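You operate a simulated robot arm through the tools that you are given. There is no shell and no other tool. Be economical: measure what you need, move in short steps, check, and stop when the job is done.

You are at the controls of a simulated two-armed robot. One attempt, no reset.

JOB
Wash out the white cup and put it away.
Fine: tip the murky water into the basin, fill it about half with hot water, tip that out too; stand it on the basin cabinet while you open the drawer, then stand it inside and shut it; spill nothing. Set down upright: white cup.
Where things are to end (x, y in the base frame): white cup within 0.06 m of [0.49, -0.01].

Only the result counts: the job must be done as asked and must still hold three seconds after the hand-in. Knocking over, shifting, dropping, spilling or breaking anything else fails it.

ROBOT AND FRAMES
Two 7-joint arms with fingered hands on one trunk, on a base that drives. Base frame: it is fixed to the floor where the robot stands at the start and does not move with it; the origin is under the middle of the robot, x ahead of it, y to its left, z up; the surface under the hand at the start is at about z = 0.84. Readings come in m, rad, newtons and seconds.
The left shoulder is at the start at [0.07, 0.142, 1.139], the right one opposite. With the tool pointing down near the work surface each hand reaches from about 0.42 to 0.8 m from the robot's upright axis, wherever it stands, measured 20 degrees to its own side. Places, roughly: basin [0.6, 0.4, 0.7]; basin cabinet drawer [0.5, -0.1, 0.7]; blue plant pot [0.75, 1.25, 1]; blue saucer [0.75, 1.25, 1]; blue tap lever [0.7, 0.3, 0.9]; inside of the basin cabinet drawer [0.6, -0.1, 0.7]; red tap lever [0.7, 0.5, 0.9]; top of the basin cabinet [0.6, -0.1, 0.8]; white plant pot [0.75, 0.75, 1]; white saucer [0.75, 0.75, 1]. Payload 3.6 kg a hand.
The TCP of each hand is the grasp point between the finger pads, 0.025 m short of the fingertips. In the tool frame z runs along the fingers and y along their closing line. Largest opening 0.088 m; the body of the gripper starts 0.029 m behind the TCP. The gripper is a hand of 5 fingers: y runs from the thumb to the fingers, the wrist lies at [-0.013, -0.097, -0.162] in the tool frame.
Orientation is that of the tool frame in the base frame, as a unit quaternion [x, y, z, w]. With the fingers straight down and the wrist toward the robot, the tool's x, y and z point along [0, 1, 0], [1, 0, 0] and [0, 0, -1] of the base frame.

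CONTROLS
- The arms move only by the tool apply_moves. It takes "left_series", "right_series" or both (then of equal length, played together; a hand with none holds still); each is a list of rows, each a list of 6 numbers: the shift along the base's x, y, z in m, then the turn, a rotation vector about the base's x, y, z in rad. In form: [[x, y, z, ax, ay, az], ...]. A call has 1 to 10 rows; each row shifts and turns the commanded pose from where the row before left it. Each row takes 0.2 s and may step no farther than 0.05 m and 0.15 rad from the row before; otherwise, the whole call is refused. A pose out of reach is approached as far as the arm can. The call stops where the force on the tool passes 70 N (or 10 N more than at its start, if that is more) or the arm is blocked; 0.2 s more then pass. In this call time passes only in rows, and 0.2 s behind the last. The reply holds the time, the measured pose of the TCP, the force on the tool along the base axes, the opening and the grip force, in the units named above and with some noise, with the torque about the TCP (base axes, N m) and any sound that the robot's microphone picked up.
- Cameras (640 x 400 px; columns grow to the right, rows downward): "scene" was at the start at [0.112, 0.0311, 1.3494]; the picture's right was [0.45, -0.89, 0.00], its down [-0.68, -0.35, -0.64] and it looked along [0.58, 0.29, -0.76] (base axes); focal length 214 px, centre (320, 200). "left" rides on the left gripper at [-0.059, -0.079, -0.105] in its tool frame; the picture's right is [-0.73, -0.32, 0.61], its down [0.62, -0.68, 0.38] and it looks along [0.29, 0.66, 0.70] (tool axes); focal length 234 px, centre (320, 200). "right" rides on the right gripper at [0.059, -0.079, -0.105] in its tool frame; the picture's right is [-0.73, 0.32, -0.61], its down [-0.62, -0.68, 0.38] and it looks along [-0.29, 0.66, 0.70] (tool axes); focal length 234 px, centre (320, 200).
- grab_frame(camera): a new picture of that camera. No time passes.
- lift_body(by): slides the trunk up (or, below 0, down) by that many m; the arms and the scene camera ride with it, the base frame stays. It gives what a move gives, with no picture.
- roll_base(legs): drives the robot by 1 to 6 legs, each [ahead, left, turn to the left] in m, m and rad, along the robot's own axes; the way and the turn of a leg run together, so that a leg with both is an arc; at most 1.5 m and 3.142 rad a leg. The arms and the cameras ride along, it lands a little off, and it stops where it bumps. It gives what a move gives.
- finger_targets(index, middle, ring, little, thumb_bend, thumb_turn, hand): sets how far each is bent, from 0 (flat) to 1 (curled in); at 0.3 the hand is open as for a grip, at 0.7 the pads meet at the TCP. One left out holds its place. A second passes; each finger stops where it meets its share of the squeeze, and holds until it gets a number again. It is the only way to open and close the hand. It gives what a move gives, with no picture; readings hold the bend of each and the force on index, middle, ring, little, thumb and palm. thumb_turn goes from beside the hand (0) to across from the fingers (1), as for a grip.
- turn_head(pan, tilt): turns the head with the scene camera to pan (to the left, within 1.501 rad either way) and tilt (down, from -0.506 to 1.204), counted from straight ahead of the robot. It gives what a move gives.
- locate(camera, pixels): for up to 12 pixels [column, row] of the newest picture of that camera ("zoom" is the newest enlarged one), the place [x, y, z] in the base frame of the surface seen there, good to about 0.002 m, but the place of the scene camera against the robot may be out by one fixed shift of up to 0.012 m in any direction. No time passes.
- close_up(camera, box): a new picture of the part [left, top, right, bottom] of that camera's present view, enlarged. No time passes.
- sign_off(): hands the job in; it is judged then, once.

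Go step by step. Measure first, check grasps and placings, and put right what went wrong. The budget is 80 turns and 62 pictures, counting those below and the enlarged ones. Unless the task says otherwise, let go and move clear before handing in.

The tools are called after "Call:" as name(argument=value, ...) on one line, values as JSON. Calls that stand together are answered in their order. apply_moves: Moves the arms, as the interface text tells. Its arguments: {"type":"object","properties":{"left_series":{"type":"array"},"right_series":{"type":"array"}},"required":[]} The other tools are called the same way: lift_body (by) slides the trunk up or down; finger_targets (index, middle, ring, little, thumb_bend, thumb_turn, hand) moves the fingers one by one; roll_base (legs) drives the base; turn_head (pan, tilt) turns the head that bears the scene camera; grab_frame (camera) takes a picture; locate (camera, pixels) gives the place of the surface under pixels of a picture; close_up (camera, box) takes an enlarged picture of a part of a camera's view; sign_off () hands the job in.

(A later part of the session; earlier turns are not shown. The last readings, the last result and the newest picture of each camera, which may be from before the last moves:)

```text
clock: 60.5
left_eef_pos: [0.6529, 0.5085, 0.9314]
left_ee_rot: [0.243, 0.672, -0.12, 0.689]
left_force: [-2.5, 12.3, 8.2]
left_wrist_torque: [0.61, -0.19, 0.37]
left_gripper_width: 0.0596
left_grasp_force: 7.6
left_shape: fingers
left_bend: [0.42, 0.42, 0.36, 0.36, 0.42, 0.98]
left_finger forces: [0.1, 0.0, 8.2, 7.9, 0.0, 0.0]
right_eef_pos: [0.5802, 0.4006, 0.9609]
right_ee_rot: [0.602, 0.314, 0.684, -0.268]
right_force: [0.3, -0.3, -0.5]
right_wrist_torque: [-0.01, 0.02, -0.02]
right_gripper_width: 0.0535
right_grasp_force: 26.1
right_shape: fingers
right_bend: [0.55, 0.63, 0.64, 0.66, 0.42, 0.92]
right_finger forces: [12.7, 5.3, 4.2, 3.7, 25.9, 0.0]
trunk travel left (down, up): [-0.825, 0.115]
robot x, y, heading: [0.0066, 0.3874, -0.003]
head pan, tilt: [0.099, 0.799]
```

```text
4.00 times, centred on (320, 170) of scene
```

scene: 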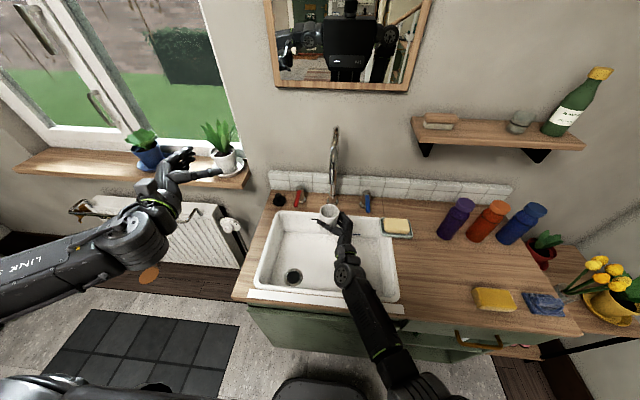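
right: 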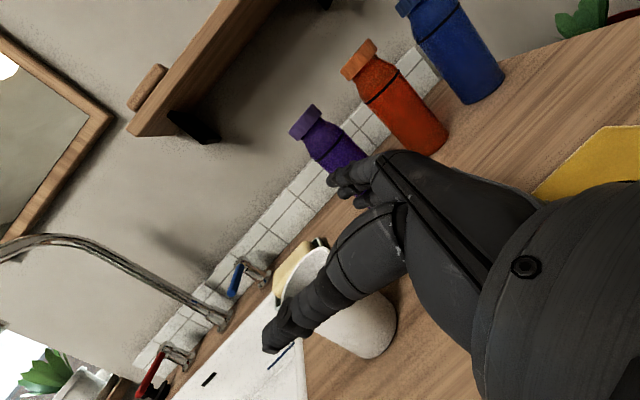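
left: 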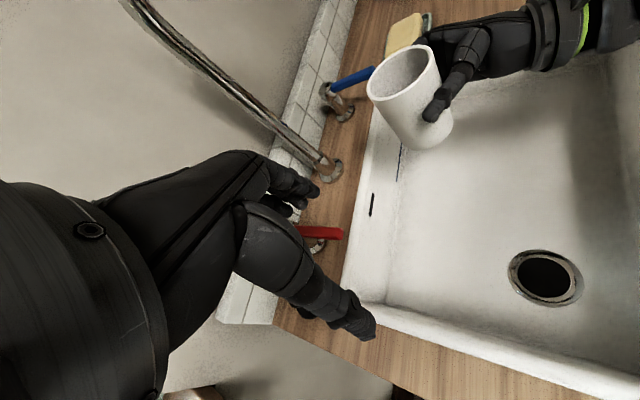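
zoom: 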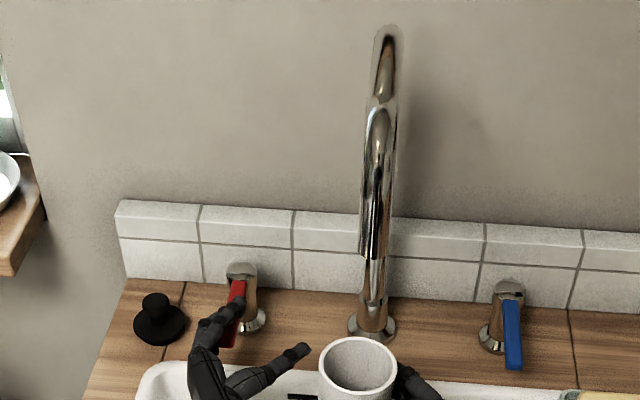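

The lever doesn't yield to the right at 12 N. I'll back out, go around to its right-hand side and try pushing it left with the backs of the fingers.

Call:
apply_moves(left_series=[[0, 0.015, 0, 0, 0, 0], [-0.025, 0.005, 0, 0, 0, 0], [-0.03, 0.005, 0, 0, 0, 0], [-0.015, -0.02, -0.01, 0, 0, 0], [0, -0.03, -0.005, 0, 0, 0]])

Call:
finger_targets(hand="left", index=0.55, middle=0.55, ring=0.55, little=0.55, thumb_bend=0.6)

Call:
close_up(camera="scene", box=[260, 120, 380, 220])

```text
clock: 61.9
left_eef_pos: [0.5843, 0.4919, 0.91]
left_ee_rot: [0.258, 0.675, -0.111, 0.682]
left_force: [0.1, -0.6, 0.7]
left_wrist_torque: [0.01, 0.03, 0.04]
left_gripper_width: 0.0597
left_grasp_force: 0.0
left_shape: fingers
left_bend: [0.42, 0.42, 0.42, 0.42, 0.42, 0.98]
left_finger forces: [0.0, 0.0, 0.1, 0.0, 0.0, 0.0]
right_eef_pos: [0.58, 0.3986, 0.9606]
right_ee_rot: [0.601, 0.313, 0.684, -0.269]
right_force: [0.5, -0.1, 0.0]
right_wrist_torque: [0.04, 0.01, -0.02]
right_gripper_width: 0.0534
right_grasp_force: 25.5
right_shape: fingers
right_bend: [0.55, 0.63, 0.64, 0.66, 0.42, 0.92]
right_finger forces: [12.8, 5.5, 4.2, 3.6, 25.8, 0.0]
trunk travel left (down, up): [-0.825, 0.115]
robot x, y, heading: [-0.0012, 0.39, 0.005]
head pan, tilt: [0.099, 0.799]
stopped in row 5 (left hand): the arm was blocked; the commanded pose is now the measured one
```

```text
clock: 62.9
left_eef_pos: [0.5838, 0.492, 0.909]
left_ee_rot: [0.258, 0.676, -0.111, 0.682]
left_force: [-0.5, -0.3, -0.5]
left_wrist_torque: [0.02, -0.01, 0.01]
left_gripper_width: 0.0255
left_grasp_force: 0.0
left_shape: fingers
left_bend: [0.55, 0.55, 0.55, 0.55, 0.6, 0.98]
left_finger forces: [0.0, 0.1, 0.0, 0.1, 0.1, 0.0]
right_eef_pos: [0.5814, 0.397, 0.9609]
right_ee_rot: [0.602, 0.312, 0.683, -0.27]
right_force: [0.1, -1.0, -0.5]
right_wrist_torque: [-0.01, -0.01, -0.02]
right_gripper_width: 0.0537
right_grasp_force: 25.4
right_shape: fingers
right_bend: [0.55, 0.63, 0.64, 0.66, 0.42, 0.92]
right_finger forces: [12.8, 5.5, 4.2, 3.7, 25.8, 0.0]
trunk travel left (down, up): [-0.825, 0.115]
robot x, y, heading: [0.0051, 0.3864, 0.003]
head pan, tilt: [0.099, 0.799]
```

```text
4.00 times, centred on (320, 170) of scene
```

zoom: 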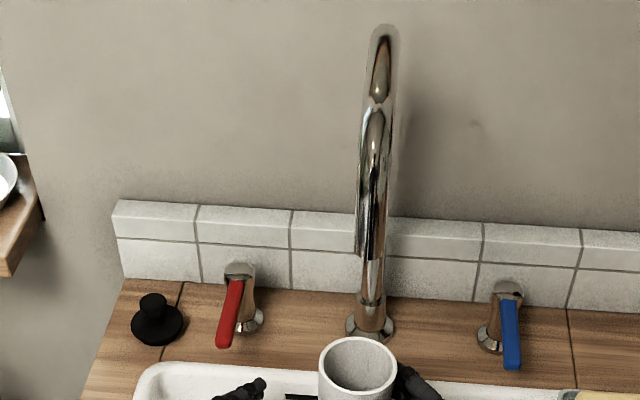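

Lever unchanged and the left hand is now right of it, at y 0.492. I'll move forward alongside it, then push left.

Call:
apply_moves(left_series=[[0.018, 0, 0.003, 0, 0, 0], [0.018, 0, 0.003, 0, 0, 0], [0.018, 0, 0.003, 0, 0, 0], [0.018, 0, 0, 0, 0, 0], [0, 0.01, 0, 0, 0, 0], [0, 0.01, 0, 0, 0, 0]])

Call:
close_up(camera="scene", box=[260, 120, 380, 220])

```text
clock: 64.3
left_eef_pos: [0.6562, 0.5081, 0.9181]
left_ee_rot: [0.257, 0.676, -0.111, 0.682]
left_force: [-0.4, -0.6, 0.3]
left_wrist_torque: [0.0, 0.01, 0.02]
left_gripper_width: 0.0254
left_grasp_force: 0.6
left_shape: fingers
left_bend: [0.55, 0.55, 0.55, 0.55, 0.6, 0.98]
left_finger forces: [0.0, 0.3, 0.2, 0.0, 0.0, 0.1]
right_eef_pos: [0.5804, 0.3986, 0.9611]
right_ee_rot: [0.603, 0.313, 0.683, -0.269]
right_force: [-0.6, 0.3, -0.4]
right_wrist_torque: [-0.02, -0.02, 0.06]
right_gripper_width: 0.0533
right_grasp_force: 25.8
right_shape: fingers
right_bend: [0.55, 0.63, 0.64, 0.66, 0.42, 0.92]
right_finger forces: [12.8, 5.4, 4.3, 3.8, 25.8, 0.0]
trunk travel left (down, up): [-0.825, 0.115]
robot x, y, heading: [0.0046, 0.3863, 0.005]
head pan, tilt: [0.099, 0.799]
```

```text
4.00 times, centred on (320, 170) of scene
```

zoom: 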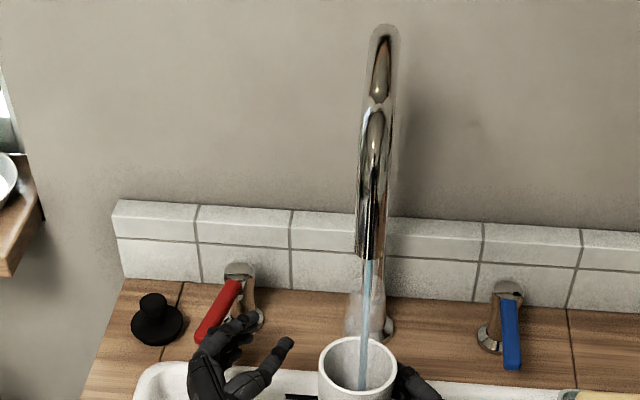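

Water is running from the spout into the cup (stream at zoom (365,330)) with only a small turn of the lever. I'll look into the cup to judge the rate.

Call:
apply_moves(left_series=[[0, 0, 0, 0, 0, 0], [0, 0, 0, 0, 0, 0], [0, 0, 0, 0, 0, 0]])

Call:
close_up(camera="scene", box=[300, 170, 370, 240])

```text
clock: 65.1
left_eef_pos: [0.6553, 0.5077, 0.9184]
left_ee_rot: [0.257, 0.675, -0.112, 0.682]
left_force: [0.5, -0.2, 0.2]
left_wrist_torque: [0.02, 0.03, -0.01]
left_gripper_width: 0.0258
left_grasp_force: 0.7
left_shape: fingers
left_bend: [0.55, 0.55, 0.55, 0.55, 0.6, 0.98]
left_finger forces: [0.0, 0.3, 0.1, 0.0, 0.1, 0.1]
right_eef_pos: [0.5806, 0.3973, 0.9612]
right_ee_rot: [0.602, 0.312, 0.684, -0.27]
right_force: [-0.6, -0.1, -1.5]
right_wrist_torque: [0.03, 0.02, 0.0]
right_gripper_width: 0.0534
right_grasp_force: 25.4
right_shape: fingers
right_bend: [0.55, 0.63, 0.64, 0.66, 0.42, 0.92]
right_finger forces: [12.8, 5.4, 4.2, 3.7, 25.8, 0.1]
trunk travel left (down, up): [-0.825, 0.115]
robot x, y, heading: [0.0001, 0.3824, 0.001]
head pan, tilt: [0.099, 0.799]
```

```text
5.71 times, centred on (335, 205) of scene
```

zoom: 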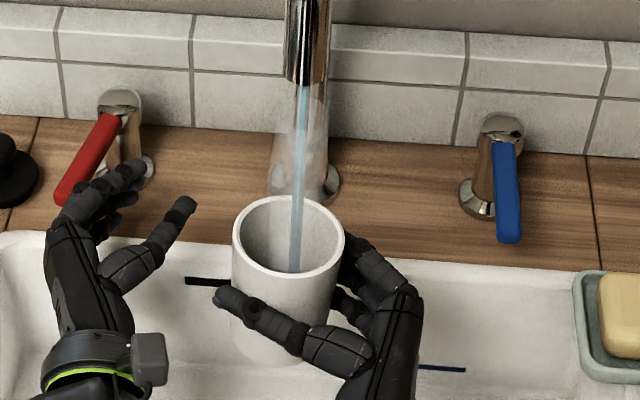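

No water surface is visible yet, and steam shows it is hot. From this angle the surface will appear at about half full. I'll wait 1.2 s more and look again.

Call:
apply_moves(left_series=[[0, 0, 0, 0, 0, 0], [0, 0, 0, 0, 0, 0], [0, 0, 0, 0, 0, 0], [0, 0, 0, 0, 0, 0], [0, 0, 0, 0, 0, 0]])

Call:
close_up(camera="scene", box=[315, 190, 355, 230])

Call:
locate(camera="zoom", pixels=[[300, 200], [280, 200], [250, 200], [250, 225], [280, 230], [320, 220], [230, 150]])

```text
clock: 66.3
left_eef_pos: [0.6566, 0.509, 0.9193]
left_ee_rot: [0.258, 0.675, -0.112, 0.682]
left_force: [0.4, -0.2, 0.5]
left_wrist_torque: [0.01, -0.02, -0.02]
left_gripper_width: 0.026
left_grasp_force: 0.1
left_shape: fingers
left_bend: [0.55, 0.55, 0.55, 0.55, 0.6, 0.98]
left_finger forces: [0.0, 0.0, 0.1, 0.0, 0.0, 0.1]
right_eef_pos: [0.5812, 0.3968, 0.9596]
right_ee_rot: [0.602, 0.313, 0.683, -0.27]
right_force: [0.4, 0.3, -1.2]
right_wrist_torque: [-0.01, 0.02, -0.03]
right_gripper_width: 0.0534
right_grasp_force: 25.8
right_shape: fingers
right_bend: [0.55, 0.63, 0.64, 0.66, 0.42, 0.92]
right_finger forces: [12.9, 5.4, 4.2, 3.8, 25.9, 0.0]
trunk travel left (down, up): [-0.825, 0.115]
robot x, y, heading: [0.0028, 0.388, 0.005]
head pan, tilt: [0.099, 0.799]
```

```text
10.00 times, centred on (335, 210) of scene
```

zoom: 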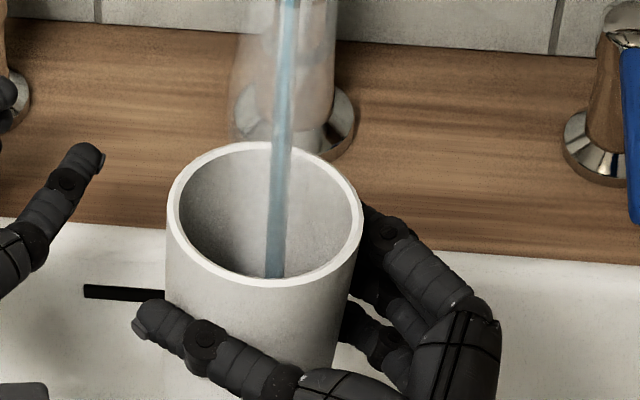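

```text
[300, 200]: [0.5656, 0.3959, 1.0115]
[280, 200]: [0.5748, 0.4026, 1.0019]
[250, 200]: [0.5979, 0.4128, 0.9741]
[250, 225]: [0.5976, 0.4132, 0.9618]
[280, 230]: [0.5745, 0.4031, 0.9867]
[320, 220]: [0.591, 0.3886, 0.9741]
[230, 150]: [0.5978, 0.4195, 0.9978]
```

I can see inside down to z ≈ 0.944 with no surface yet; half full would be about z 0.956. I'll wait another 0.8 s.

Call:
apply_moves(left_series=[[0, 0, 0, 0, 0, 0], [0, 0, 0, 0, 0, 0], [0, 0, 0, 0, 0, 0], [0, 0, 0, 0, 0, 0]])

Call:
close_up(camera="scene", box=[315, 190, 355, 230])

Call:
locate(camera="zoom", pixels=[[250, 225], [250, 240], [250, 250], [250, 258], [310, 250], [310, 260]])

```text
clock: 67.3
left_eef_pos: [0.6575, 0.5081, 0.9175]
left_ee_rot: [0.257, 0.676, -0.113, 0.682]
left_force: [0.5, -0.3, 0.0]
left_wrist_torque: [0.02, -0.02, -0.02]
left_gripper_width: 0.0258
left_grasp_force: 0.0
left_shape: fingers
left_bend: [0.55, 0.55, 0.55, 0.55, 0.6, 0.98]
left_finger forces: [0.0, 0.0, 0.0, 0.0, 0.0, 0.1]
right_eef_pos: [0.5815, 0.3985, 0.9589]
right_ee_rot: [0.601, 0.313, 0.684, -0.27]
right_force: [0.5, -0.6, -1.1]
right_wrist_torque: [-0.04, 0.0, 0.03]
right_gripper_width: 0.0535
right_grasp_force: 26.0
right_shape: fingers
right_bend: [0.55, 0.63, 0.64, 0.66, 0.42, 0.92]
right_finger forces: [12.8, 5.4, 4.3, 3.8, 25.7, 0.0]
trunk travel left (down, up): [-0.825, 0.115]
robot x, y, heading: [-0.0001, 0.3901, 0.004]
head pan, tilt: [0.099, 0.799]
```

```text
10.00 times, centred on (335, 210) of scene
```

zoom: 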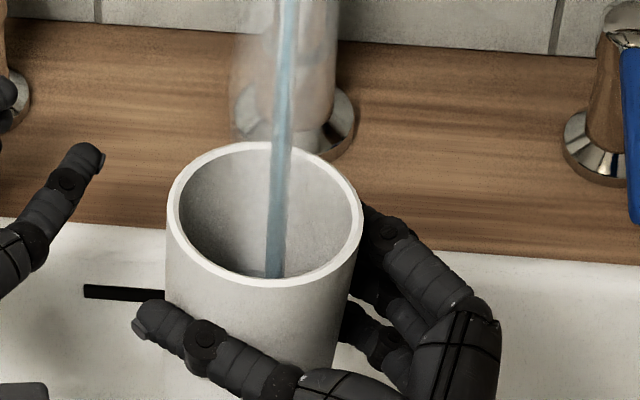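

```text
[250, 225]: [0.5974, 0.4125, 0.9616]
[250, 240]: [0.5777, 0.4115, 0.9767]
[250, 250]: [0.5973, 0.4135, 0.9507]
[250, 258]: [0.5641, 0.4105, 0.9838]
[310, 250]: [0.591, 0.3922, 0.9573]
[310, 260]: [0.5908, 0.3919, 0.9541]
```

Still no surface visible. I'll wait 1.2 s more.

Call:
apply_moves(left_series=[[0, 0, 0, 0, 0, 0], [0, 0, 0, 0, 0, 0], [0, 0, 0, 0, 0, 0], [0, 0, 0, 0, 0, 0], [0, 0, 0, 0, 0, 0]])

Call:
close_up(camera="scene", box=[315, 190, 355, 230])

```text
clock: 68.5
left_eef_pos: [0.6562, 0.5084, 0.9199]
left_ee_rot: [0.257, 0.674, -0.112, 0.683]
left_force: [0.4, -0.6, 0.1]
left_wrist_torque: [0.0, 0.01, 0.0]
left_gripper_width: 0.0254
left_grasp_force: 0.1
left_shape: fingers
left_bend: [0.55, 0.55, 0.55, 0.55, 0.6, 0.98]
left_finger forces: [0.1, 0.0, 0.1, 0.0, 0.0, 0.0]
right_eef_pos: [0.5814, 0.399, 0.9598]
right_ee_rot: [0.602, 0.312, 0.684, -0.27]
right_force: [0.2, -1.3, -0.3]
right_wrist_torque: [-0.02, 0.0, -0.01]
right_gripper_width: 0.0534
right_grasp_force: 26.1
right_shape: fingers
right_bend: [0.55, 0.63, 0.64, 0.66, 0.42, 0.92]
right_finger forces: [12.8, 5.4, 4.3, 3.7, 25.8, 0.1]
trunk travel left (down, up): [-0.825, 0.115]
robot x, y, heading: [0.0022, 0.3885, -0.001]
head pan, tilt: [0.099, 0.799]
```

```text
10.00 times, centred on (335, 210) of scene
```

zoom: 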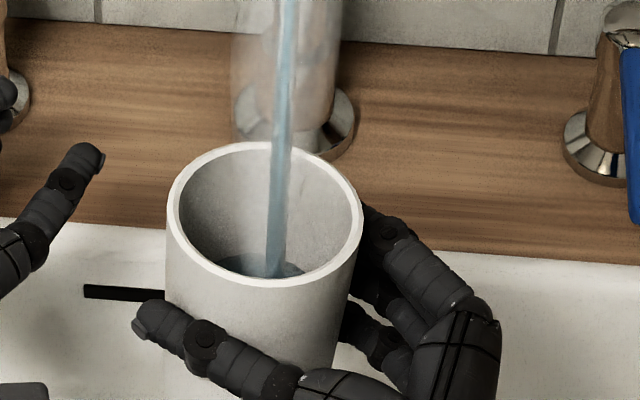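

The surface has just become visible at zoom (260,268), about 40% full after roughly 5 s of flow. I'll wait a moment more, then slide the cup right, out of the stream.

Call:
apply_moves(right_series=[[0, 0, 0, 0, 0, 0], [0, 0, 0, 0, 0, 0], [0, -0.006, 0, 0, 0, 0], [0, -0.02, 0, 0, 0, 0], [0, -0.03, 0, 0, 0, 0], [0, -0.025, 0, 0, 0, 0], [0, -0.015, 0, 0, 0, 0], [0, -0.006, 0, 0, 0, 0]])

Call:
close_up(camera="scene", box=[290, 160, 390, 240])

Call:
locate(camera="zoom", pixels=[[352, 195], [366, 195], [390, 195], [380, 160], [372, 200]])

```text
clock: 70.3
left_eef_pos: [0.6578, 0.5087, 0.918]
left_ee_rot: [0.258, 0.675, -0.112, 0.682]
left_force: [-0.3, 0.5, -0.2]
left_wrist_torque: [0.0, 0.0, 0.03]
left_gripper_width: 0.0257
left_grasp_force: 0.1
left_shape: fingers
left_bend: [0.55, 0.55, 0.55, 0.55, 0.6, 0.98]
left_finger forces: [0.0, 0.0, 0.0, 0.0, 0.0, 0.0]
right_eef_pos: [0.5813, 0.2968, 0.9614]
right_ee_rot: [0.601, 0.313, 0.684, -0.27]
right_force: [-0.5, 0.7, -1.0]
right_wrist_torque: [-0.01, 0.01, 0.03]
right_gripper_width: 0.0538
right_grasp_force: 26.7
right_shape: fingers
right_bend: [0.55, 0.63, 0.64, 0.66, 0.42, 0.92]
right_finger forces: [12.7, 5.3, 4.1, 3.7, 25.7, 0.0]
trunk travel left (down, up): [-0.825, 0.115]
robot x, y, heading: [0.0051, 0.3915, 0.001]
head pan, tilt: [0.099, 0.799]
```

```text
5.00 times, centred on (340, 200) of scene
```

zoom: 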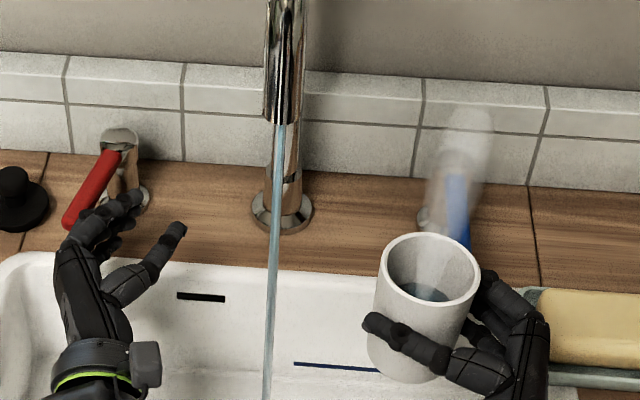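

```text
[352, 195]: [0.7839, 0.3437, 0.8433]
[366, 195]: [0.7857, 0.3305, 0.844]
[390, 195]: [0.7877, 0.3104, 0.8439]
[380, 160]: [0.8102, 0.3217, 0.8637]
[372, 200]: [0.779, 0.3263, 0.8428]
```

The cup is clear of the stream, and water is visible inside at zoom (425,290). I'll measure the level.

Call:
locate(camera="zoom", pixels=[[430, 236], [382, 275], [425, 305], [412, 290], [425, 288], [435, 293], [402, 268], [478, 285]])

```text
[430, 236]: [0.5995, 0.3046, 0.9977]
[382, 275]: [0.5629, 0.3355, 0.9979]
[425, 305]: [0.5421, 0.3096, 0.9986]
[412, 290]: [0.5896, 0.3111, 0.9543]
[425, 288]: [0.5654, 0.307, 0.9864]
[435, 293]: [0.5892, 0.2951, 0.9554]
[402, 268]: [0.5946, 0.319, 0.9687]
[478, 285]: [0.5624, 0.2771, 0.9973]
```

The surface is about 0.043 m below the rim of a roughly 0.08 m cavity, so it is about half full. I'll tip it into the basin by rolling about the wrist-to-cup line, so only the forearm turns and it can be reversed.

Call:
apply_moves(right_series=[[0, 0, 0, -0.133, -0.043, 0], [0, 0, 0, -0.133, -0.043, 0], [0, 0, 0, -0.133, -0.043, 0], [0, 0, 0, -0.133, -0.043, 0], [0, 0, 0, -0.133, -0.043, 0], [0, 0, 0, -0.133, -0.043, 0], [0, 0, 0, -0.133, -0.043, 0]])

```text
clock: 71.9
left_eef_pos: [0.657, 0.5098, 0.9181]
left_ee_rot: [0.257, 0.676, -0.112, 0.682]
left_force: [-0.3, -0.2, -0.1]
left_wrist_torque: [-0.01, 0.01, 0.01]
left_gripper_width: 0.0259
left_grasp_force: 0.1
left_shape: fingers
left_bend: [0.55, 0.55, 0.55, 0.55, 0.6, 0.98]
left_finger forces: [0.1, 0.0, 0.1, 0.0, 0.0, 0.0]
right_eef_pos: [0.5824, 0.2976, 0.9596]
right_ee_rot: [0.553, 0.622, 0.55, 0.076]
right_force: [-0.1, -0.7, -0.3]
right_wrist_torque: [0.02, -0.02, 0.01]
right_gripper_width: 0.0535
right_grasp_force: 25.6
right_shape: fingers
right_bend: [0.55, 0.63, 0.64, 0.66, 0.42, 0.92]
right_finger forces: [12.5, 5.3, 4.0, 3.5, 26.1, 0.0]
trunk travel left (down, up): [-0.825, 0.115]
robot x, y, heading: [0.0067, 0.3844, 0.003]
head pan, tilt: [0.099, 0.799]
```

Tracking is exact at about 57° tilt. I'll continue to about 110°, hold to drain, and look.

Call:
apply_moves(right_series=[[0, 0, 0, -0.133, -0.043, 0], [0, 0, 0, -0.133, -0.043, 0], [0, 0, 0, -0.133, -0.043, 0], [0, 0, 0, -0.133, -0.043, 0], [0, 0, 0, -0.133, -0.043, 0], [0, 0, 0, -0.133, -0.043, 0], [0, 0, 0, -0.06, -0.02, 0], [0, 0, 0, 0, 0, 0], [0, 0, 0, 0, 0, 0], [0, 0, 0, 0, 0, 0]])

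Call:
apply_moves(right_series=[[0, 0, 0, 0, 0, 0], [0, 0, 0, 0, 0, 0], [0, 0, 0, 0, 0, 0], [0, 0, 0, 0, 0, 0], [0, 0, 0, 0, 0, 0]])

Call:
close_up(camera="scene", box=[260, 140, 420, 260])

```text
clock: 74.1
left_eef_pos: [0.6575, 0.5088, 0.9176]
left_ee_rot: [0.258, 0.675, -0.112, 0.682]
left_force: [-0.5, -0.7, -0.8]
left_wrist_torque: [-0.02, -0.01, 0.0]
left_gripper_width: 0.0257
left_grasp_force: 0.0
left_shape: fingers
left_bend: [0.55, 0.55, 0.55, 0.55, 0.6, 0.98]
left_finger forces: [0.1, 0.0, 0.0, 0.0, 0.0, 0.1]
right_eef_pos: [0.5809, 0.2959, 0.9605]
right_ee_rot: [0.392, 0.776, 0.314, 0.381]
right_force: [-0.7, 0.1, -0.6]
right_wrist_torque: [-0.01, 0.02, 0.0]
right_gripper_width: 0.0536
right_grasp_force: 25.8
right_shape: fingers
right_bend: [0.55, 0.63, 0.64, 0.66, 0.42, 0.92]
right_finger forces: [12.7, 5.3, 4.1, 3.7, 25.8, 0.1]
trunk travel left (down, up): [-0.825, 0.115]
robot x, y, heading: [0.0005, 0.3893, 0.003]
head pan, tilt: [0.099, 0.799]
```

```text
clock: 75.3
left_eef_pos: [0.6567, 0.5071, 0.9185]
left_ee_rot: [0.257, 0.675, -0.112, 0.682]
left_force: [-0.3, 0.6, 0.0]
left_wrist_torque: [-0.01, 0.01, -0.01]
left_gripper_width: 0.0255
left_grasp_force: 0.1
left_shape: fingers
left_bend: [0.55, 0.55, 0.55, 0.55, 0.6, 0.98]
left_finger forces: [0.0, 0.0, 0.0, 0.0, 0.1, 0.0]
right_eef_pos: [0.5811, 0.2956, 0.9612]
right_ee_rot: [0.391, 0.777, 0.313, 0.381]
right_force: [0.2, 0.2, -1.6]
right_wrist_torque: [0.02, 0.03, -0.02]
right_gripper_width: 0.0534
right_grasp_force: 25.9
right_shape: fingers
right_bend: [0.55, 0.63, 0.64, 0.66, 0.42, 0.92]
right_finger forces: [12.8, 5.3, 4.1, 3.6, 25.8, 0.0]
trunk travel left (down, up): [-0.825, 0.115]
robot x, y, heading: [0.0035, 0.3896, 0.006]
head pan, tilt: [0.099, 0.799]
```

```text
3.33 times, centred on (340, 200) of scene
```

zoom: 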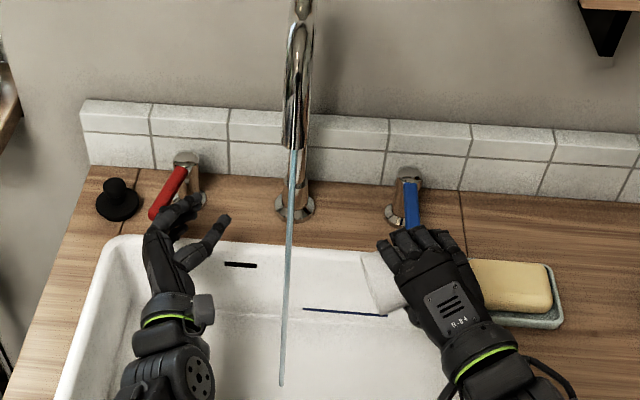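

Tilt is about 110° and nothing is left pouring from the cup. I'll roll it back upright along the same path.

Call:
apply_moves(right_series=[[0, 0, 0, 0.06, 0.02, 0], [0, 0, 0, 0.133, 0.043, 0], [0, 0, 0, 0.133, 0.043, 0], [0, 0, 0, 0.133, 0.043, 0], [0, 0, 0, 0.133, 0.043, 0], [0, 0, 0, 0.133, 0.043, 0], [0, 0, 0, 0.133, 0.043, 0]])

Call:
apply_moves(right_series=[[0, 0, 0, 0.133, 0.043, 0], [0, 0, 0, 0.133, 0.043, 0], [0, 0, 0, 0.133, 0.043, 0], [0, 0, 0, 0.133, 0.043, 0], [0, 0, 0, 0.133, 0.043, 0], [0, 0, 0, 0.133, 0.043, 0], [0, 0, 0, 0.133, 0.043, 0]])

Call:
apply_moves(left_series=[[-0.02, -0.005, 0, 0, 0, 0], [-0.025, -0.002, 0, 0, 0, 0], [-0.025, 0.02, 0.005, 0, 0, 0], [-0.01, 0.035, 0.005, 0, 0, 0], [0, 0.035, 0.005, 0, 0, 0]])

Call:
close_up(camera="scene", box=[260, 140, 420, 260])

```text
clock: 76.9
left_eef_pos: [0.6569, 0.5077, 0.9183]
left_ee_rot: [0.258, 0.675, -0.112, 0.682]
left_force: [-0.2, -0.1, -0.8]
left_wrist_torque: [0.01, -0.01, 0.05]
left_gripper_width: 0.0258
left_grasp_force: 0.1
left_shape: fingers
left_bend: [0.55, 0.55, 0.55, 0.55, 0.6, 0.98]
left_finger forces: [0.1, 0.1, 0.0, 0.0, 0.0, 0.0]
right_eef_pos: [0.5806, 0.2967, 0.9598]
right_ee_rot: [0.553, 0.62, 0.551, 0.075]
right_force: [-0.7, -0.3, 0.0]
right_wrist_torque: [0.01, 0.0, -0.03]
right_gripper_width: 0.0535
right_grasp_force: 25.9
right_shape: fingers
right_bend: [0.55, 0.63, 0.64, 0.66, 0.42, 0.92]
right_finger forces: [12.7, 5.4, 4.2, 3.6, 25.7, 0.0]
trunk travel left (down, up): [-0.825, 0.115]
robot x, y, heading: [0.0057, 0.3861, 0.001]
head pan, tilt: [0.099, 0.799]
```

```text
clock: 78.5
left_eef_pos: [0.6558, 0.5096, 0.9173]
left_ee_rot: [0.257, 0.675, -0.113, 0.683]
left_force: [0.8, -0.6, -0.6]
left_wrist_torque: [0.03, 0.03, 0.03]
left_gripper_width: 0.0255
left_grasp_force: 0.0
left_shape: fingers
left_bend: [0.55, 0.55, 0.55, 0.55, 0.6, 0.98]
left_finger forces: [0.0, 0.1, 0.0, 0.0, 0.1, 0.1]
right_eef_pos: [0.5805, 0.2952, 0.9596]
right_ee_rot: [0.601, 0.312, 0.684, -0.271]
right_force: [0.0, 0.1, -0.4]
right_wrist_torque: [-0.01, 0.0, 0.01]
right_gripper_width: 0.0535
right_grasp_force: 25.5
right_shape: fingers
right_bend: [0.55, 0.63, 0.64, 0.66, 0.42, 0.92]
right_finger forces: [12.7, 5.3, 4.1, 3.5, 25.5, 0.0]
trunk travel left (down, up): [-0.825, 0.115]
robot x, y, heading: [0.0031, 0.39, -0.001]
head pan, tilt: [0.099, 0.799]
```

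```text
clock: 79.7
left_eef_pos: [0.5745, 0.5939, 0.9347]
left_ee_rot: [0.257, 0.675, -0.111, 0.682]
left_force: [0.2, -0.4, 0.8]
left_wrist_torque: [0.01, 0.01, 0.0]
left_gripper_width: 0.0257
left_grasp_force: 0.0
left_shape: fingers
left_bend: [0.55, 0.55, 0.55, 0.55, 0.6, 0.98]
left_finger forces: [0.0, 0.1, 0.0, 0.0, 0.0, 0.1]
right_eef_pos: [0.5816, 0.2965, 0.961]
right_ee_rot: [0.601, 0.313, 0.684, -0.269]
right_force: [0.5, -0.6, -0.2]
right_wrist_torque: [-0.03, -0.01, 0.03]
right_gripper_width: 0.0535
right_grasp_force: 25.2
right_shape: fingers
right_bend: [0.55, 0.63, 0.64, 0.66, 0.42, 0.92]
right_finger forces: [12.8, 5.3, 4.2, 3.6, 25.5, 0.0]
trunk travel left (down, up): [-0.825, 0.115]
robot x, y, heading: [0.0033, 0.387, 0.002]
head pan, tilt: [0.099, 0.799]
```

```text
3.33 times, centred on (340, 200) of scene
```

zoom: 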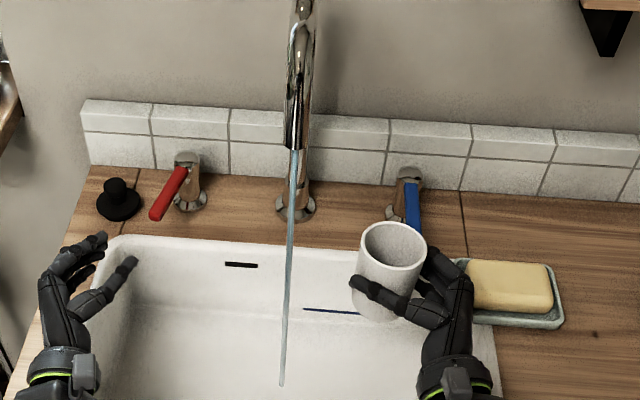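

The cup is upright and empty. The red lever now points left (tip at zoom (155,213)). I'll reopen the left hand a little, approach left of the lever but short of the plug, and push it right to shut the tap.

Call:
finger_targets(hand="left", index=0.42, middle=0.42, ring=0.42, little=0.42, thumb_bend=0.42)

Call:
apply_moves(left_series=[[0.018, 0.003, 0, 0, 0, 0], [0.018, 0, 0, 0, 0, 0], [0.018, 0, 0, 0, 0, 0], [0.016, 0, 0, 0, 0, 0]])

Call:
close_up(camera="scene", box=[260, 140, 340, 210])

```text
clock: 80.7
left_eef_pos: [0.5758, 0.5941, 0.9344]
left_ee_rot: [0.257, 0.675, -0.113, 0.682]
left_force: [0.0, 0.5, -0.8]
left_wrist_torque: [0.01, -0.04, -0.03]
left_gripper_width: 0.0586
left_grasp_force: 0.2
left_shape: fingers
left_bend: [0.42, 0.42, 0.42, 0.42, 0.42, 0.98]
left_finger forces: [0.0, 0.0, 0.0, 0.0, 0.1, 0.1]
right_eef_pos: [0.5815, 0.2949, 0.9595]
right_ee_rot: [0.602, 0.312, 0.684, -0.27]
right_force: [-0.4, -0.4, -0.9]
right_wrist_torque: [-0.02, -0.01, 0.0]
right_gripper_width: 0.0538
right_grasp_force: 26.1
right_shape: fingers
right_bend: [0.55, 0.63, 0.64, 0.66, 0.42, 0.92]
right_finger forces: [12.7, 5.2, 4.2, 3.5, 25.6, 0.1]
trunk travel left (down, up): [-0.825, 0.115]
robot x, y, heading: [0.0034, 0.3896, 0.0]
head pan, tilt: [0.099, 0.799]
```

```text
clock: 81.7
left_eef_pos: [0.644, 0.5963, 0.9332]
left_ee_rot: [0.257, 0.675, -0.112, 0.682]
left_force: [-0.1, 0.3, 0.1]
left_wrist_torque: [-0.03, 0.0, 0.04]
left_gripper_width: 0.0586
left_grasp_force: 0.1
left_shape: fingers
left_bend: [0.42, 0.42, 0.42, 0.42, 0.42, 0.98]
left_finger forces: [0.1, 0.0, 0.1, 0.0, 0.0, 0.1]
right_eef_pos: [0.5817, 0.2954, 0.9608]
right_ee_rot: [0.602, 0.313, 0.683, -0.269]
right_force: [-0.3, 1.3, -0.3]
right_wrist_torque: [-0.03, 0.05, 0.0]
right_gripper_width: 0.0535
right_grasp_force: 25.5
right_shape: fingers
right_bend: [0.55, 0.63, 0.64, 0.66, 0.42, 0.92]
right_finger forces: [12.8, 5.4, 4.1, 3.5, 25.5, 0.0]
trunk travel left (down, up): [-0.825, 0.115]
robot x, y, heading: [0.0038, 0.388, 0.006]
head pan, tilt: [0.099, 0.799]
```

```text
5.71 times, centred on (300, 175) of scene
```

zoom: 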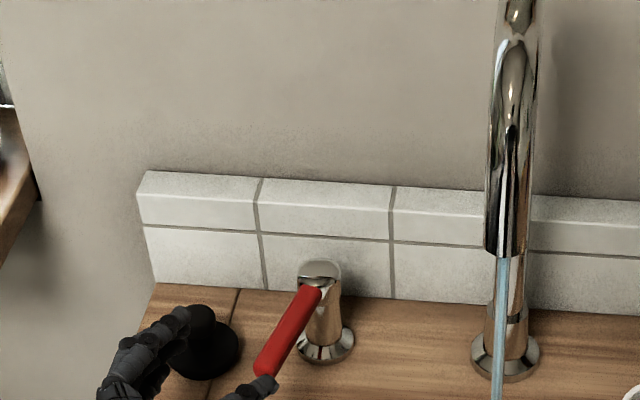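

The lever lies between the fingers (left) and the thumb (right), and the fingers are in front of the plug. I'll sweep right to the closed stop.

Call:
apply_moves(left_series=[[0, -0.012, 0, 0, 0, 0], [0.002, -0.012, 0, 0, 0, 0], [0.002, -0.012, 0, 0, 0, 0], [0.002, -0.012, 0, 0, 0, 0], [0, -0.012, 0, 0, 0, 0], [0, -0.012, 0, 0, 0, 0], [0, -0.012, 0, 0, 0, 0]])

Call:
close_up(camera="scene", box=[260, 130, 360, 220])

```text
clock: 83.3
left_eef_pos: [0.652, 0.5121, 0.9335]
left_ee_rot: [0.257, 0.675, -0.111, 0.682]
left_force: [0.1, 6.5, 2.5]
left_wrist_torque: [0.2, -0.06, 0.15]
left_gripper_width: 0.0585
left_grasp_force: 3.1
left_shape: fingers
left_bend: [0.42, 0.42, 0.39, 0.39, 0.42, 0.98]
left_finger forces: [0.0, 0.1, 2.2, 3.7, 0.0, 0.0]
right_eef_pos: [0.5813, 0.2976, 0.9612]
right_ee_rot: [0.602, 0.313, 0.684, -0.269]
right_force: [0.3, 0.3, -1.5]
right_wrist_torque: [-0.04, -0.01, -0.01]
right_gripper_width: 0.0535
right_grasp_force: 25.4
right_shape: fingers
right_bend: [0.55, 0.63, 0.64, 0.66, 0.42, 0.92]
right_finger forces: [12.7, 5.4, 4.1, 3.6, 25.4, 0.0]
trunk travel left (down, up): [-0.825, 0.115]
robot x, y, heading: [0.0014, 0.3907, -0.001]
head pan, tilt: [0.099, 0.799]
```

```text
4.44 times, centred on (310, 175) of scene
```

zoom: 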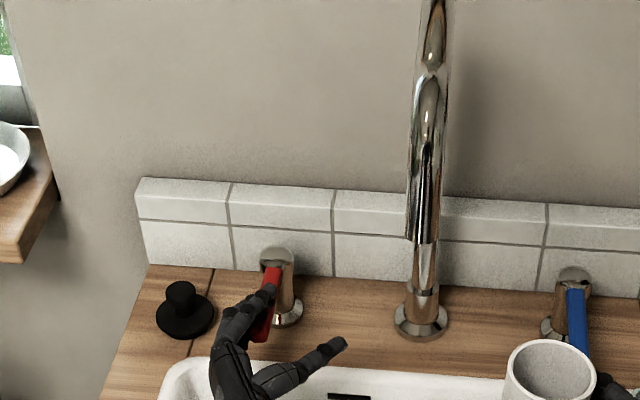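

The stream has stopped, the lever is back at its closed stop and the plug is undisturbed. I'll withdraw the left hand, then drive back 0.1 and right 0.2 to bring the empty cup over the counter.

Call:
apply_moves(left_series=[[0, 0.012, 0, 0, 0, 0], [-0.035, 0.008, 0, 0, 0, 0], [-0.04, 0.01, 0.01, 0, 0, 0], [-0.04, 0.01, 0.02, 0, 0, 0], [-0.02, 0.01, 0.04, 0, 0, 0], [0, 0.01, 0.045, 0, 0, 0]])

Call:
roll_base(legs=[[-0.1, 0, 0], [0, -0.205, 0]])

Call:
turn_head(pan=-0.1, tilt=0.95)

Call:
grab_frame(camera="scene")

```text
clock: 84.7
left_eef_pos: [0.5135, 0.5786, 1.0416]
left_ee_rot: [0.284, 0.68, -0.096, 0.669]
left_force: [-0.1, -0.1, 0.0]
left_wrist_torque: [0.01, 0.0, 0.0]
left_gripper_width: 0.0589
left_grasp_force: 0.0
left_shape: fingers
left_bend: [0.42, 0.42, 0.42, 0.42, 0.42, 0.98]
left_finger forces: [0.0, 0.0, 0.0, 0.0, 0.0, 0.0]
right_eef_pos: [0.5816, 0.2952, 0.96]
right_ee_rot: [0.602, 0.312, 0.684, -0.269]
right_force: [-0.3, -0.4, 0.0]
right_wrist_torque: [0.01, -0.01, -0.02]
right_gripper_width: 0.0535
right_grasp_force: 25.3
right_shape: fingers
right_bend: [0.55, 0.63, 0.64, 0.66, 0.42, 0.92]
right_finger forces: [12.7, 5.3, 4.2, 3.6, 25.5, 0.1]
trunk travel left (down, up): [-0.825, 0.115]
robot x, y, heading: [0.0007, 0.3884, 0.003]
head pan, tilt: [0.099, 0.799]
```

```text
clock: 87.1
left_eef_pos: [0.4154, 0.3757, 1.0471]
left_ee_rot: [0.283, 0.676, -0.094, 0.673]
left_force: [0.4, -0.1, 0.4]
left_wrist_torque: [0.0, -0.03, 0.0]
left_gripper_width: 0.0589
left_grasp_force: 0.1
left_shape: fingers
left_bend: [0.42, 0.42, 0.42, 0.42, 0.42, 0.98]
left_finger forces: [0.1, 0.0, 0.1, 0.0, 0.0, 0.0]
right_eef_pos: [0.4823, 0.0898, 0.9602]
right_ee_rot: [0.602, 0.312, 0.684, -0.269]
right_force: [-0.8, -0.1, 0.2]
right_wrist_torque: [-0.01, 0.01, 0.01]
right_gripper_width: 0.0537
right_grasp_force: 25.7
right_shape: fingers
right_bend: [0.55, 0.63, 0.64, 0.66, 0.42, 0.92]
right_finger forces: [12.7, 5.3, 4.1, 3.7, 25.6, 0.0]
trunk travel left (down, up): [-0.825, 0.115]
robot x, y, heading: [-0.0965, 0.1817, -0.001]
head pan, tilt: [0.099, 0.799]
```

```text
clock: 87.8
left_eef_pos: [0.4159, 0.3744, 1.0464]
left_ee_rot: [0.286, 0.676, -0.093, 0.673]
left_force: [-0.8, -0.4, 0.0]
left_wrist_torque: [-0.02, 0.03, 0.01]
left_gripper_width: 0.0588
left_grasp_force: 0.0
left_shape: fingers
left_bend: [0.42, 0.42, 0.42, 0.42, 0.42, 0.98]
left_finger forces: [0.1, 0.0, 0.1, 0.0, 0.1, 0.1]
right_eef_pos: [0.4825, 0.0888, 0.9608]
right_ee_rot: [0.602, 0.311, 0.684, -0.269]
right_force: [-0.9, 0.4, -0.4]
right_wrist_torque: [-0.01, -0.02, 0.0]
right_gripper_width: 0.0535
right_grasp_force: 25.6
right_shape: fingers
right_bend: [0.55, 0.63, 0.64, 0.66, 0.42, 0.92]
right_finger forces: [12.7, 5.3, 4.1, 3.5, 25.5, 0.0]
trunk travel left (down, up): [-0.825, 0.115]
robot x, y, heading: [-0.0932, 0.183, -0.004]
head pan, tilt: [-0.099, 0.949]
```

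```text
12 pictures are left
```

scene: 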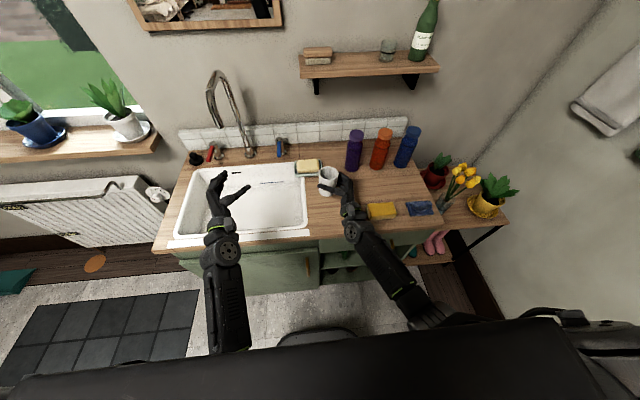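

The cup is over its original spot on the counter with the sponge clear. I'll lower it to the counter and check contact.

Call:
apply_moves(right_series=[[-0.002, 0, -0.015, 0, 0, 0], [0, 0, -0.02, 0, 0, 0], [0, 0, -0.015, 0, 0, 0], [0, 0, -0.01, 0, 0, 0], [0, 0, -0.004, 0, 0, 0]])

Call:
close_up(camera="scene", box=[280, 140, 400, 240])

```text
clock: 89.0
left_eef_pos: [0.4083, 0.3774, 1.0517]
left_ee_rot: [0.285, 0.674, -0.093, 0.675]
left_force: [0.0, 0.1, 0.0]
left_wrist_torque: [0.03, 0.01, -0.01]
left_gripper_width: 0.0586
left_grasp_force: 0.1
left_shape: fingers
left_bend: [0.42, 0.42, 0.42, 0.42, 0.42, 0.98]
left_finger forces: [0.0, 0.1, 0.1, 0.0, 0.0, 0.0]
right_eef_pos: [0.4783, 0.0923, 0.9095]
right_ee_rot: [0.593, 0.314, 0.692, -0.266]
right_force: [0.4, -0.8, -1.1]
right_wrist_torque: [-0.01, 0.0, -0.01]
right_gripper_width: 0.0534
right_grasp_force: 26.0
right_shape: fingers
right_bend: [0.55, 0.63, 0.64, 0.66, 0.42, 0.92]
right_finger forces: [12.8, 5.3, 4.1, 3.6, 25.5, 0.1]
trunk travel left (down, up): [-0.825, 0.115]
robot x, y, heading: [-0.0948, 0.1822, 0.001]
head pan, tilt: [-0.099, 0.949]
```

```text
4.00 times, centred on (340, 190) of scene
```

zoom: 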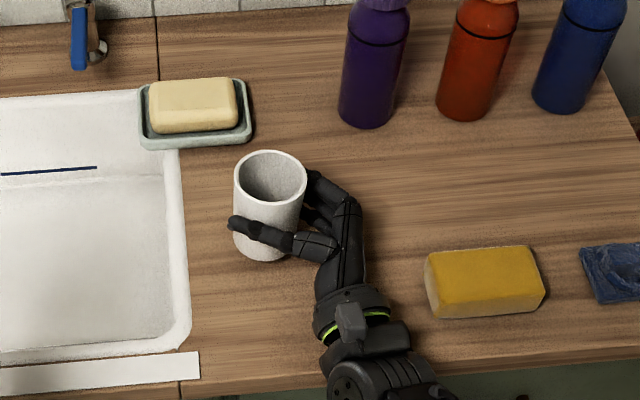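

TCP is at z 0.9095 with no contact. I'll measure the rim to learn the remaining height and tilt.

Call:
locate(camera="zoom", pixels=[[272, 153], [268, 203], [237, 178], [304, 182], [262, 258], [240, 265]])

Call:
apply_moves(right_series=[[0, 0, -0.003, 0, 0, 0]])

```text
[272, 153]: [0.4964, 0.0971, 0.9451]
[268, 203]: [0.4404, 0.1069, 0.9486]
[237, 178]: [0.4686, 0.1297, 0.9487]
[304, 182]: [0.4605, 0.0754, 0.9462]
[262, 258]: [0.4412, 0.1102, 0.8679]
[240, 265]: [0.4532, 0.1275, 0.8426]
```

```text
clock: 89.4
left_eef_pos: [0.4076, 0.3771, 1.0515]
left_ee_rot: [0.285, 0.674, -0.092, 0.676]
left_force: [0.0, -0.3, -0.6]
left_wrist_torque: [-0.04, 0.04, 0.01]
left_gripper_width: 0.0591
left_grasp_force: 0.0
left_shape: fingers
left_bend: [0.42, 0.42, 0.42, 0.42, 0.42, 0.98]
left_finger forces: [0.0, 0.0, 0.0, 0.1, 0.0, 0.0]
right_eef_pos: [0.4776, 0.093, 0.9099]
right_ee_rot: [0.59, 0.316, 0.694, -0.266]
right_force: [0.3, -0.1, -0.2]
right_wrist_torque: [-0.02, 0.02, -0.02]
right_gripper_width: 0.0535
right_grasp_force: 25.6
right_shape: fingers
right_bend: [0.55, 0.63, 0.64, 0.66, 0.42, 0.92]
right_finger forces: [12.7, 5.3, 4.1, 3.6, 25.6, 0.1]
trunk travel left (down, up): [-0.825, 0.115]
robot x, y, heading: [-0.0936, 0.1806, 0.002]
head pan, tilt: [-0.099, 0.949]
```

The rim is at z ≈ 0.944, so the cup bottom is about 0.016 m above the counter and nearly level. The arm is at its limit, so I'll lower the trunk by 0.016 instead.

Call:
lift_body(by=-0.016)

```text
clock: 90.1
left_eef_pos: [0.3969, 0.3771, 1.0436]
left_ee_rot: [0.286, 0.669, -0.091, 0.68]
left_force: [-0.1, -0.3, -0.1]
left_wrist_torque: [0.0, -0.01, 0.01]
left_gripper_width: 0.0588
left_grasp_force: 0.1
left_shape: fingers
left_bend: [0.42, 0.42, 0.42, 0.42, 0.42, 0.98]
left_finger forces: [0.0, 0.0, 0.1, 0.0, 0.0, 0.0]
right_eef_pos: [0.4755, 0.092, 0.9159]
right_ee_rot: [0.576, 0.317, 0.707, -0.261]
right_force: [-0.2, -0.8, -0.9]
right_wrist_torque: [0.02, -0.02, -0.01]
right_gripper_width: 0.0534
right_grasp_force: 25.5
right_shape: fingers
right_bend: [0.55, 0.63, 0.64, 0.66, 0.42, 0.92]
right_finger forces: [12.6, 5.4, 4.1, 3.6, 25.5, 0.0]
trunk travel left (down, up): [-0.809, 0.131]
robot x, y, heading: [-0.0955, 0.1798, 0.001]
head pan, tilt: [-0.099, 0.949]
```

Lowering made the wrist hit its bend limit (a steep forearm with a level hand). The first grasp worked with the trunk 0.13 m lower, so I'll raise both hands and then lower the trunk to match.

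Call:
apply_moves(right_series=[[0, 0, 0.02, 0, 0.02, 0], [0, 0, 0.03, 0, 0.02, 0], [0, 0, 0.03, 0, 0.02, 0], [0, 0, 0.02, 0, 0.01, 0]], left_series=[[0, 0.01, 0.04, 0, 0, 0], [0, 0.01, 0.04, 0, 0, 0], [0, 0.01, 0.04, 0, 0, 0], [0, 0.01, 0.03, 0, 0, 0]])

Call:
lift_body(by=-0.09)

```text
clock: 91.1
left_eef_pos: [0.4163, 0.4294, 1.178]
left_ee_rot: [0.319, 0.687, -0.054, 0.651]
left_force: [-0.2, 0.3, -0.4]
left_wrist_torque: [-0.01, 0.0, 0.0]
left_gripper_width: 0.059
left_grasp_force: 0.0
left_shape: fingers
left_bend: [0.42, 0.42, 0.42, 0.42, 0.42, 0.98]
left_finger forces: [0.1, 0.0, 0.0, 0.0, 0.0, 0.0]
right_eef_pos: [0.4834, 0.0879, 0.9731]
right_ee_rot: [0.627, 0.302, 0.661, -0.28]
right_force: [-0.3, 0.0, -0.3]
right_wrist_torque: [-0.01, -0.03, 0.02]
right_gripper_width: 0.0533
right_grasp_force: 25.4
right_shape: fingers
right_bend: [0.55, 0.63, 0.64, 0.66, 0.42, 0.92]
right_finger forces: [12.7, 5.3, 4.0, 3.6, 25.4, 0.1]
trunk travel left (down, up): [-0.809, 0.131]
robot x, y, heading: [-0.0974, 0.1855, 0.006]
head pan, tilt: [-0.099, 0.949]
```

```text
clock: 92.3
left_eef_pos: [0.4085, 0.4314, 1.0982]
left_ee_rot: [0.319, 0.68, -0.053, 0.658]
left_force: [0.1, 0.8, 0.5]
left_wrist_torque: [0.02, -0.03, 0.03]
left_gripper_width: 0.0589
left_grasp_force: 0.0
left_shape: fingers
left_bend: [0.42, 0.42, 0.42, 0.42, 0.42, 0.98]
left_finger forces: [0.1, 0.0, 0.1, 0.0, 0.0, 0.0]
right_eef_pos: [0.4782, 0.0875, 0.8968]
right_ee_rot: [0.62, 0.304, 0.669, -0.276]
right_force: [-1.0, 0.6, -0.1]
right_wrist_torque: [0.04, -0.01, 0.0]
right_gripper_width: 0.0532
right_grasp_force: 25.9
right_shape: fingers
right_bend: [0.55, 0.63, 0.64, 0.66, 0.42, 0.92]
right_finger forces: [12.7, 5.3, 4.1, 3.7, 25.5, 0.0]
trunk travel left (down, up): [-0.719, 0.221]
robot x, y, heading: [-0.0948, 0.1817, 0.0]
head pan, tilt: [-0.099, 0.949]
```

TCP is now 0.897, so the cup bottom is about 4 mm above the counter, leaning 4° forward. I'll level it, set it down and watch the force.

Call:
apply_moves(right_series=[[0, 0, 0, 0, -0.07, 0], [0, 0, -0.002, 0, 0, 0], [0, 0, -0.002, 0, 0, 0]])

Call:
close_up(camera="scene", box=[280, 120, 400, 220])

```text
clock: 93.3
left_eef_pos: [0.3972, 0.4329, 1.1014]
left_ee_rot: [0.321, 0.676, -0.05, 0.661]
left_force: [0.9, 0.7, 0.2]
left_wrist_torque: [-0.02, 0.04, -0.02]
left_gripper_width: 0.0591
left_grasp_force: 0.0
left_shape: fingers
left_bend: [0.42, 0.42, 0.42, 0.42, 0.42, 0.98]
left_finger forces: [0.0, 0.0, 0.0, 0.0, 0.1, 0.0]
right_eef_pos: [0.4711, 0.0904, 0.9117]
right_ee_rot: [0.58, 0.317, 0.703, -0.262]
right_force: [0.2, 0.4, -0.8]
right_wrist_torque: [0.0, -0.01, 0.0]
right_gripper_width: 0.0534
right_grasp_force: 25.3
right_shape: fingers
right_bend: [0.55, 0.63, 0.64, 0.66, 0.42, 0.92]
right_finger forces: [12.6, 5.3, 4.0, 3.6, 25.6, 0.0]
trunk travel left (down, up): [-0.719, 0.221]
robot x, y, heading: [-0.0917, 0.1845, -0.003]
head pan, tilt: [-0.099, 0.949]
stopped in row 3 (right hand): the arm was blocked; the commanded pose is now the measured one
```

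```text
4.00 times, centred on (340, 170) of scene
```

zoom: 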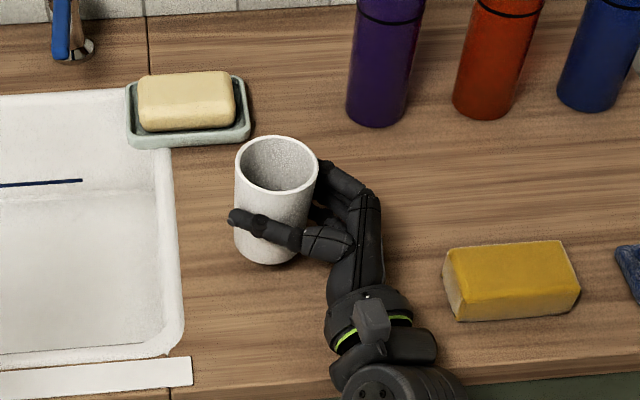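

Pitching back makes the heel of the hand meet the counter edge. A slight 5° forward lean is harmless, so I'll pitch forward again, lower until the cup's edge touches, and release so it rocks flat.

Call:
apply_moves(right_series=[[0.002, 0, 0, 0, 0.05, 0], [0.002, 0, 0, 0, 0.05, 0], [0.002, 0, -0.005, 0, 0.03, 0], [0, 0, -0.005, 0, 0, 0], [0, 0, -0.004, 0, 0, 0], [0, 0, -0.003, 0, 0, 0]])

```text
clock: 94.7
left_eef_pos: [0.4092, 0.4307, 1.0999]
left_ee_rot: [0.32, 0.681, -0.05, 0.657]
left_force: [-0.1, 0.1, -0.2]
left_wrist_torque: [0.01, 0.01, 0.0]
left_gripper_width: 0.0587
left_grasp_force: 0.0
left_shape: fingers
left_bend: [0.42, 0.42, 0.42, 0.42, 0.42, 0.98]
left_finger forces: [0.0, 0.0, 0.1, 0.0, 0.0, 0.0]
right_eef_pos: [0.4891, 0.0868, 0.8981]
right_ee_rot: [0.624, 0.299, 0.665, -0.281]
right_force: [-0.4, 0.4, 0.7]
right_wrist_torque: [0.02, -0.04, -0.01]
right_gripper_width: 0.0534
right_grasp_force: 25.1
right_shape: fingers
right_bend: [0.55, 0.63, 0.64, 0.66, 0.42, 0.92]
right_finger forces: [12.6, 5.2, 4.2, 3.6, 25.4, 0.1]
trunk travel left (down, up): [-0.719, 0.221]
robot x, y, heading: [-0.0962, 0.1822, -0.003]
head pan, tilt: [-0.099, 0.949]
```

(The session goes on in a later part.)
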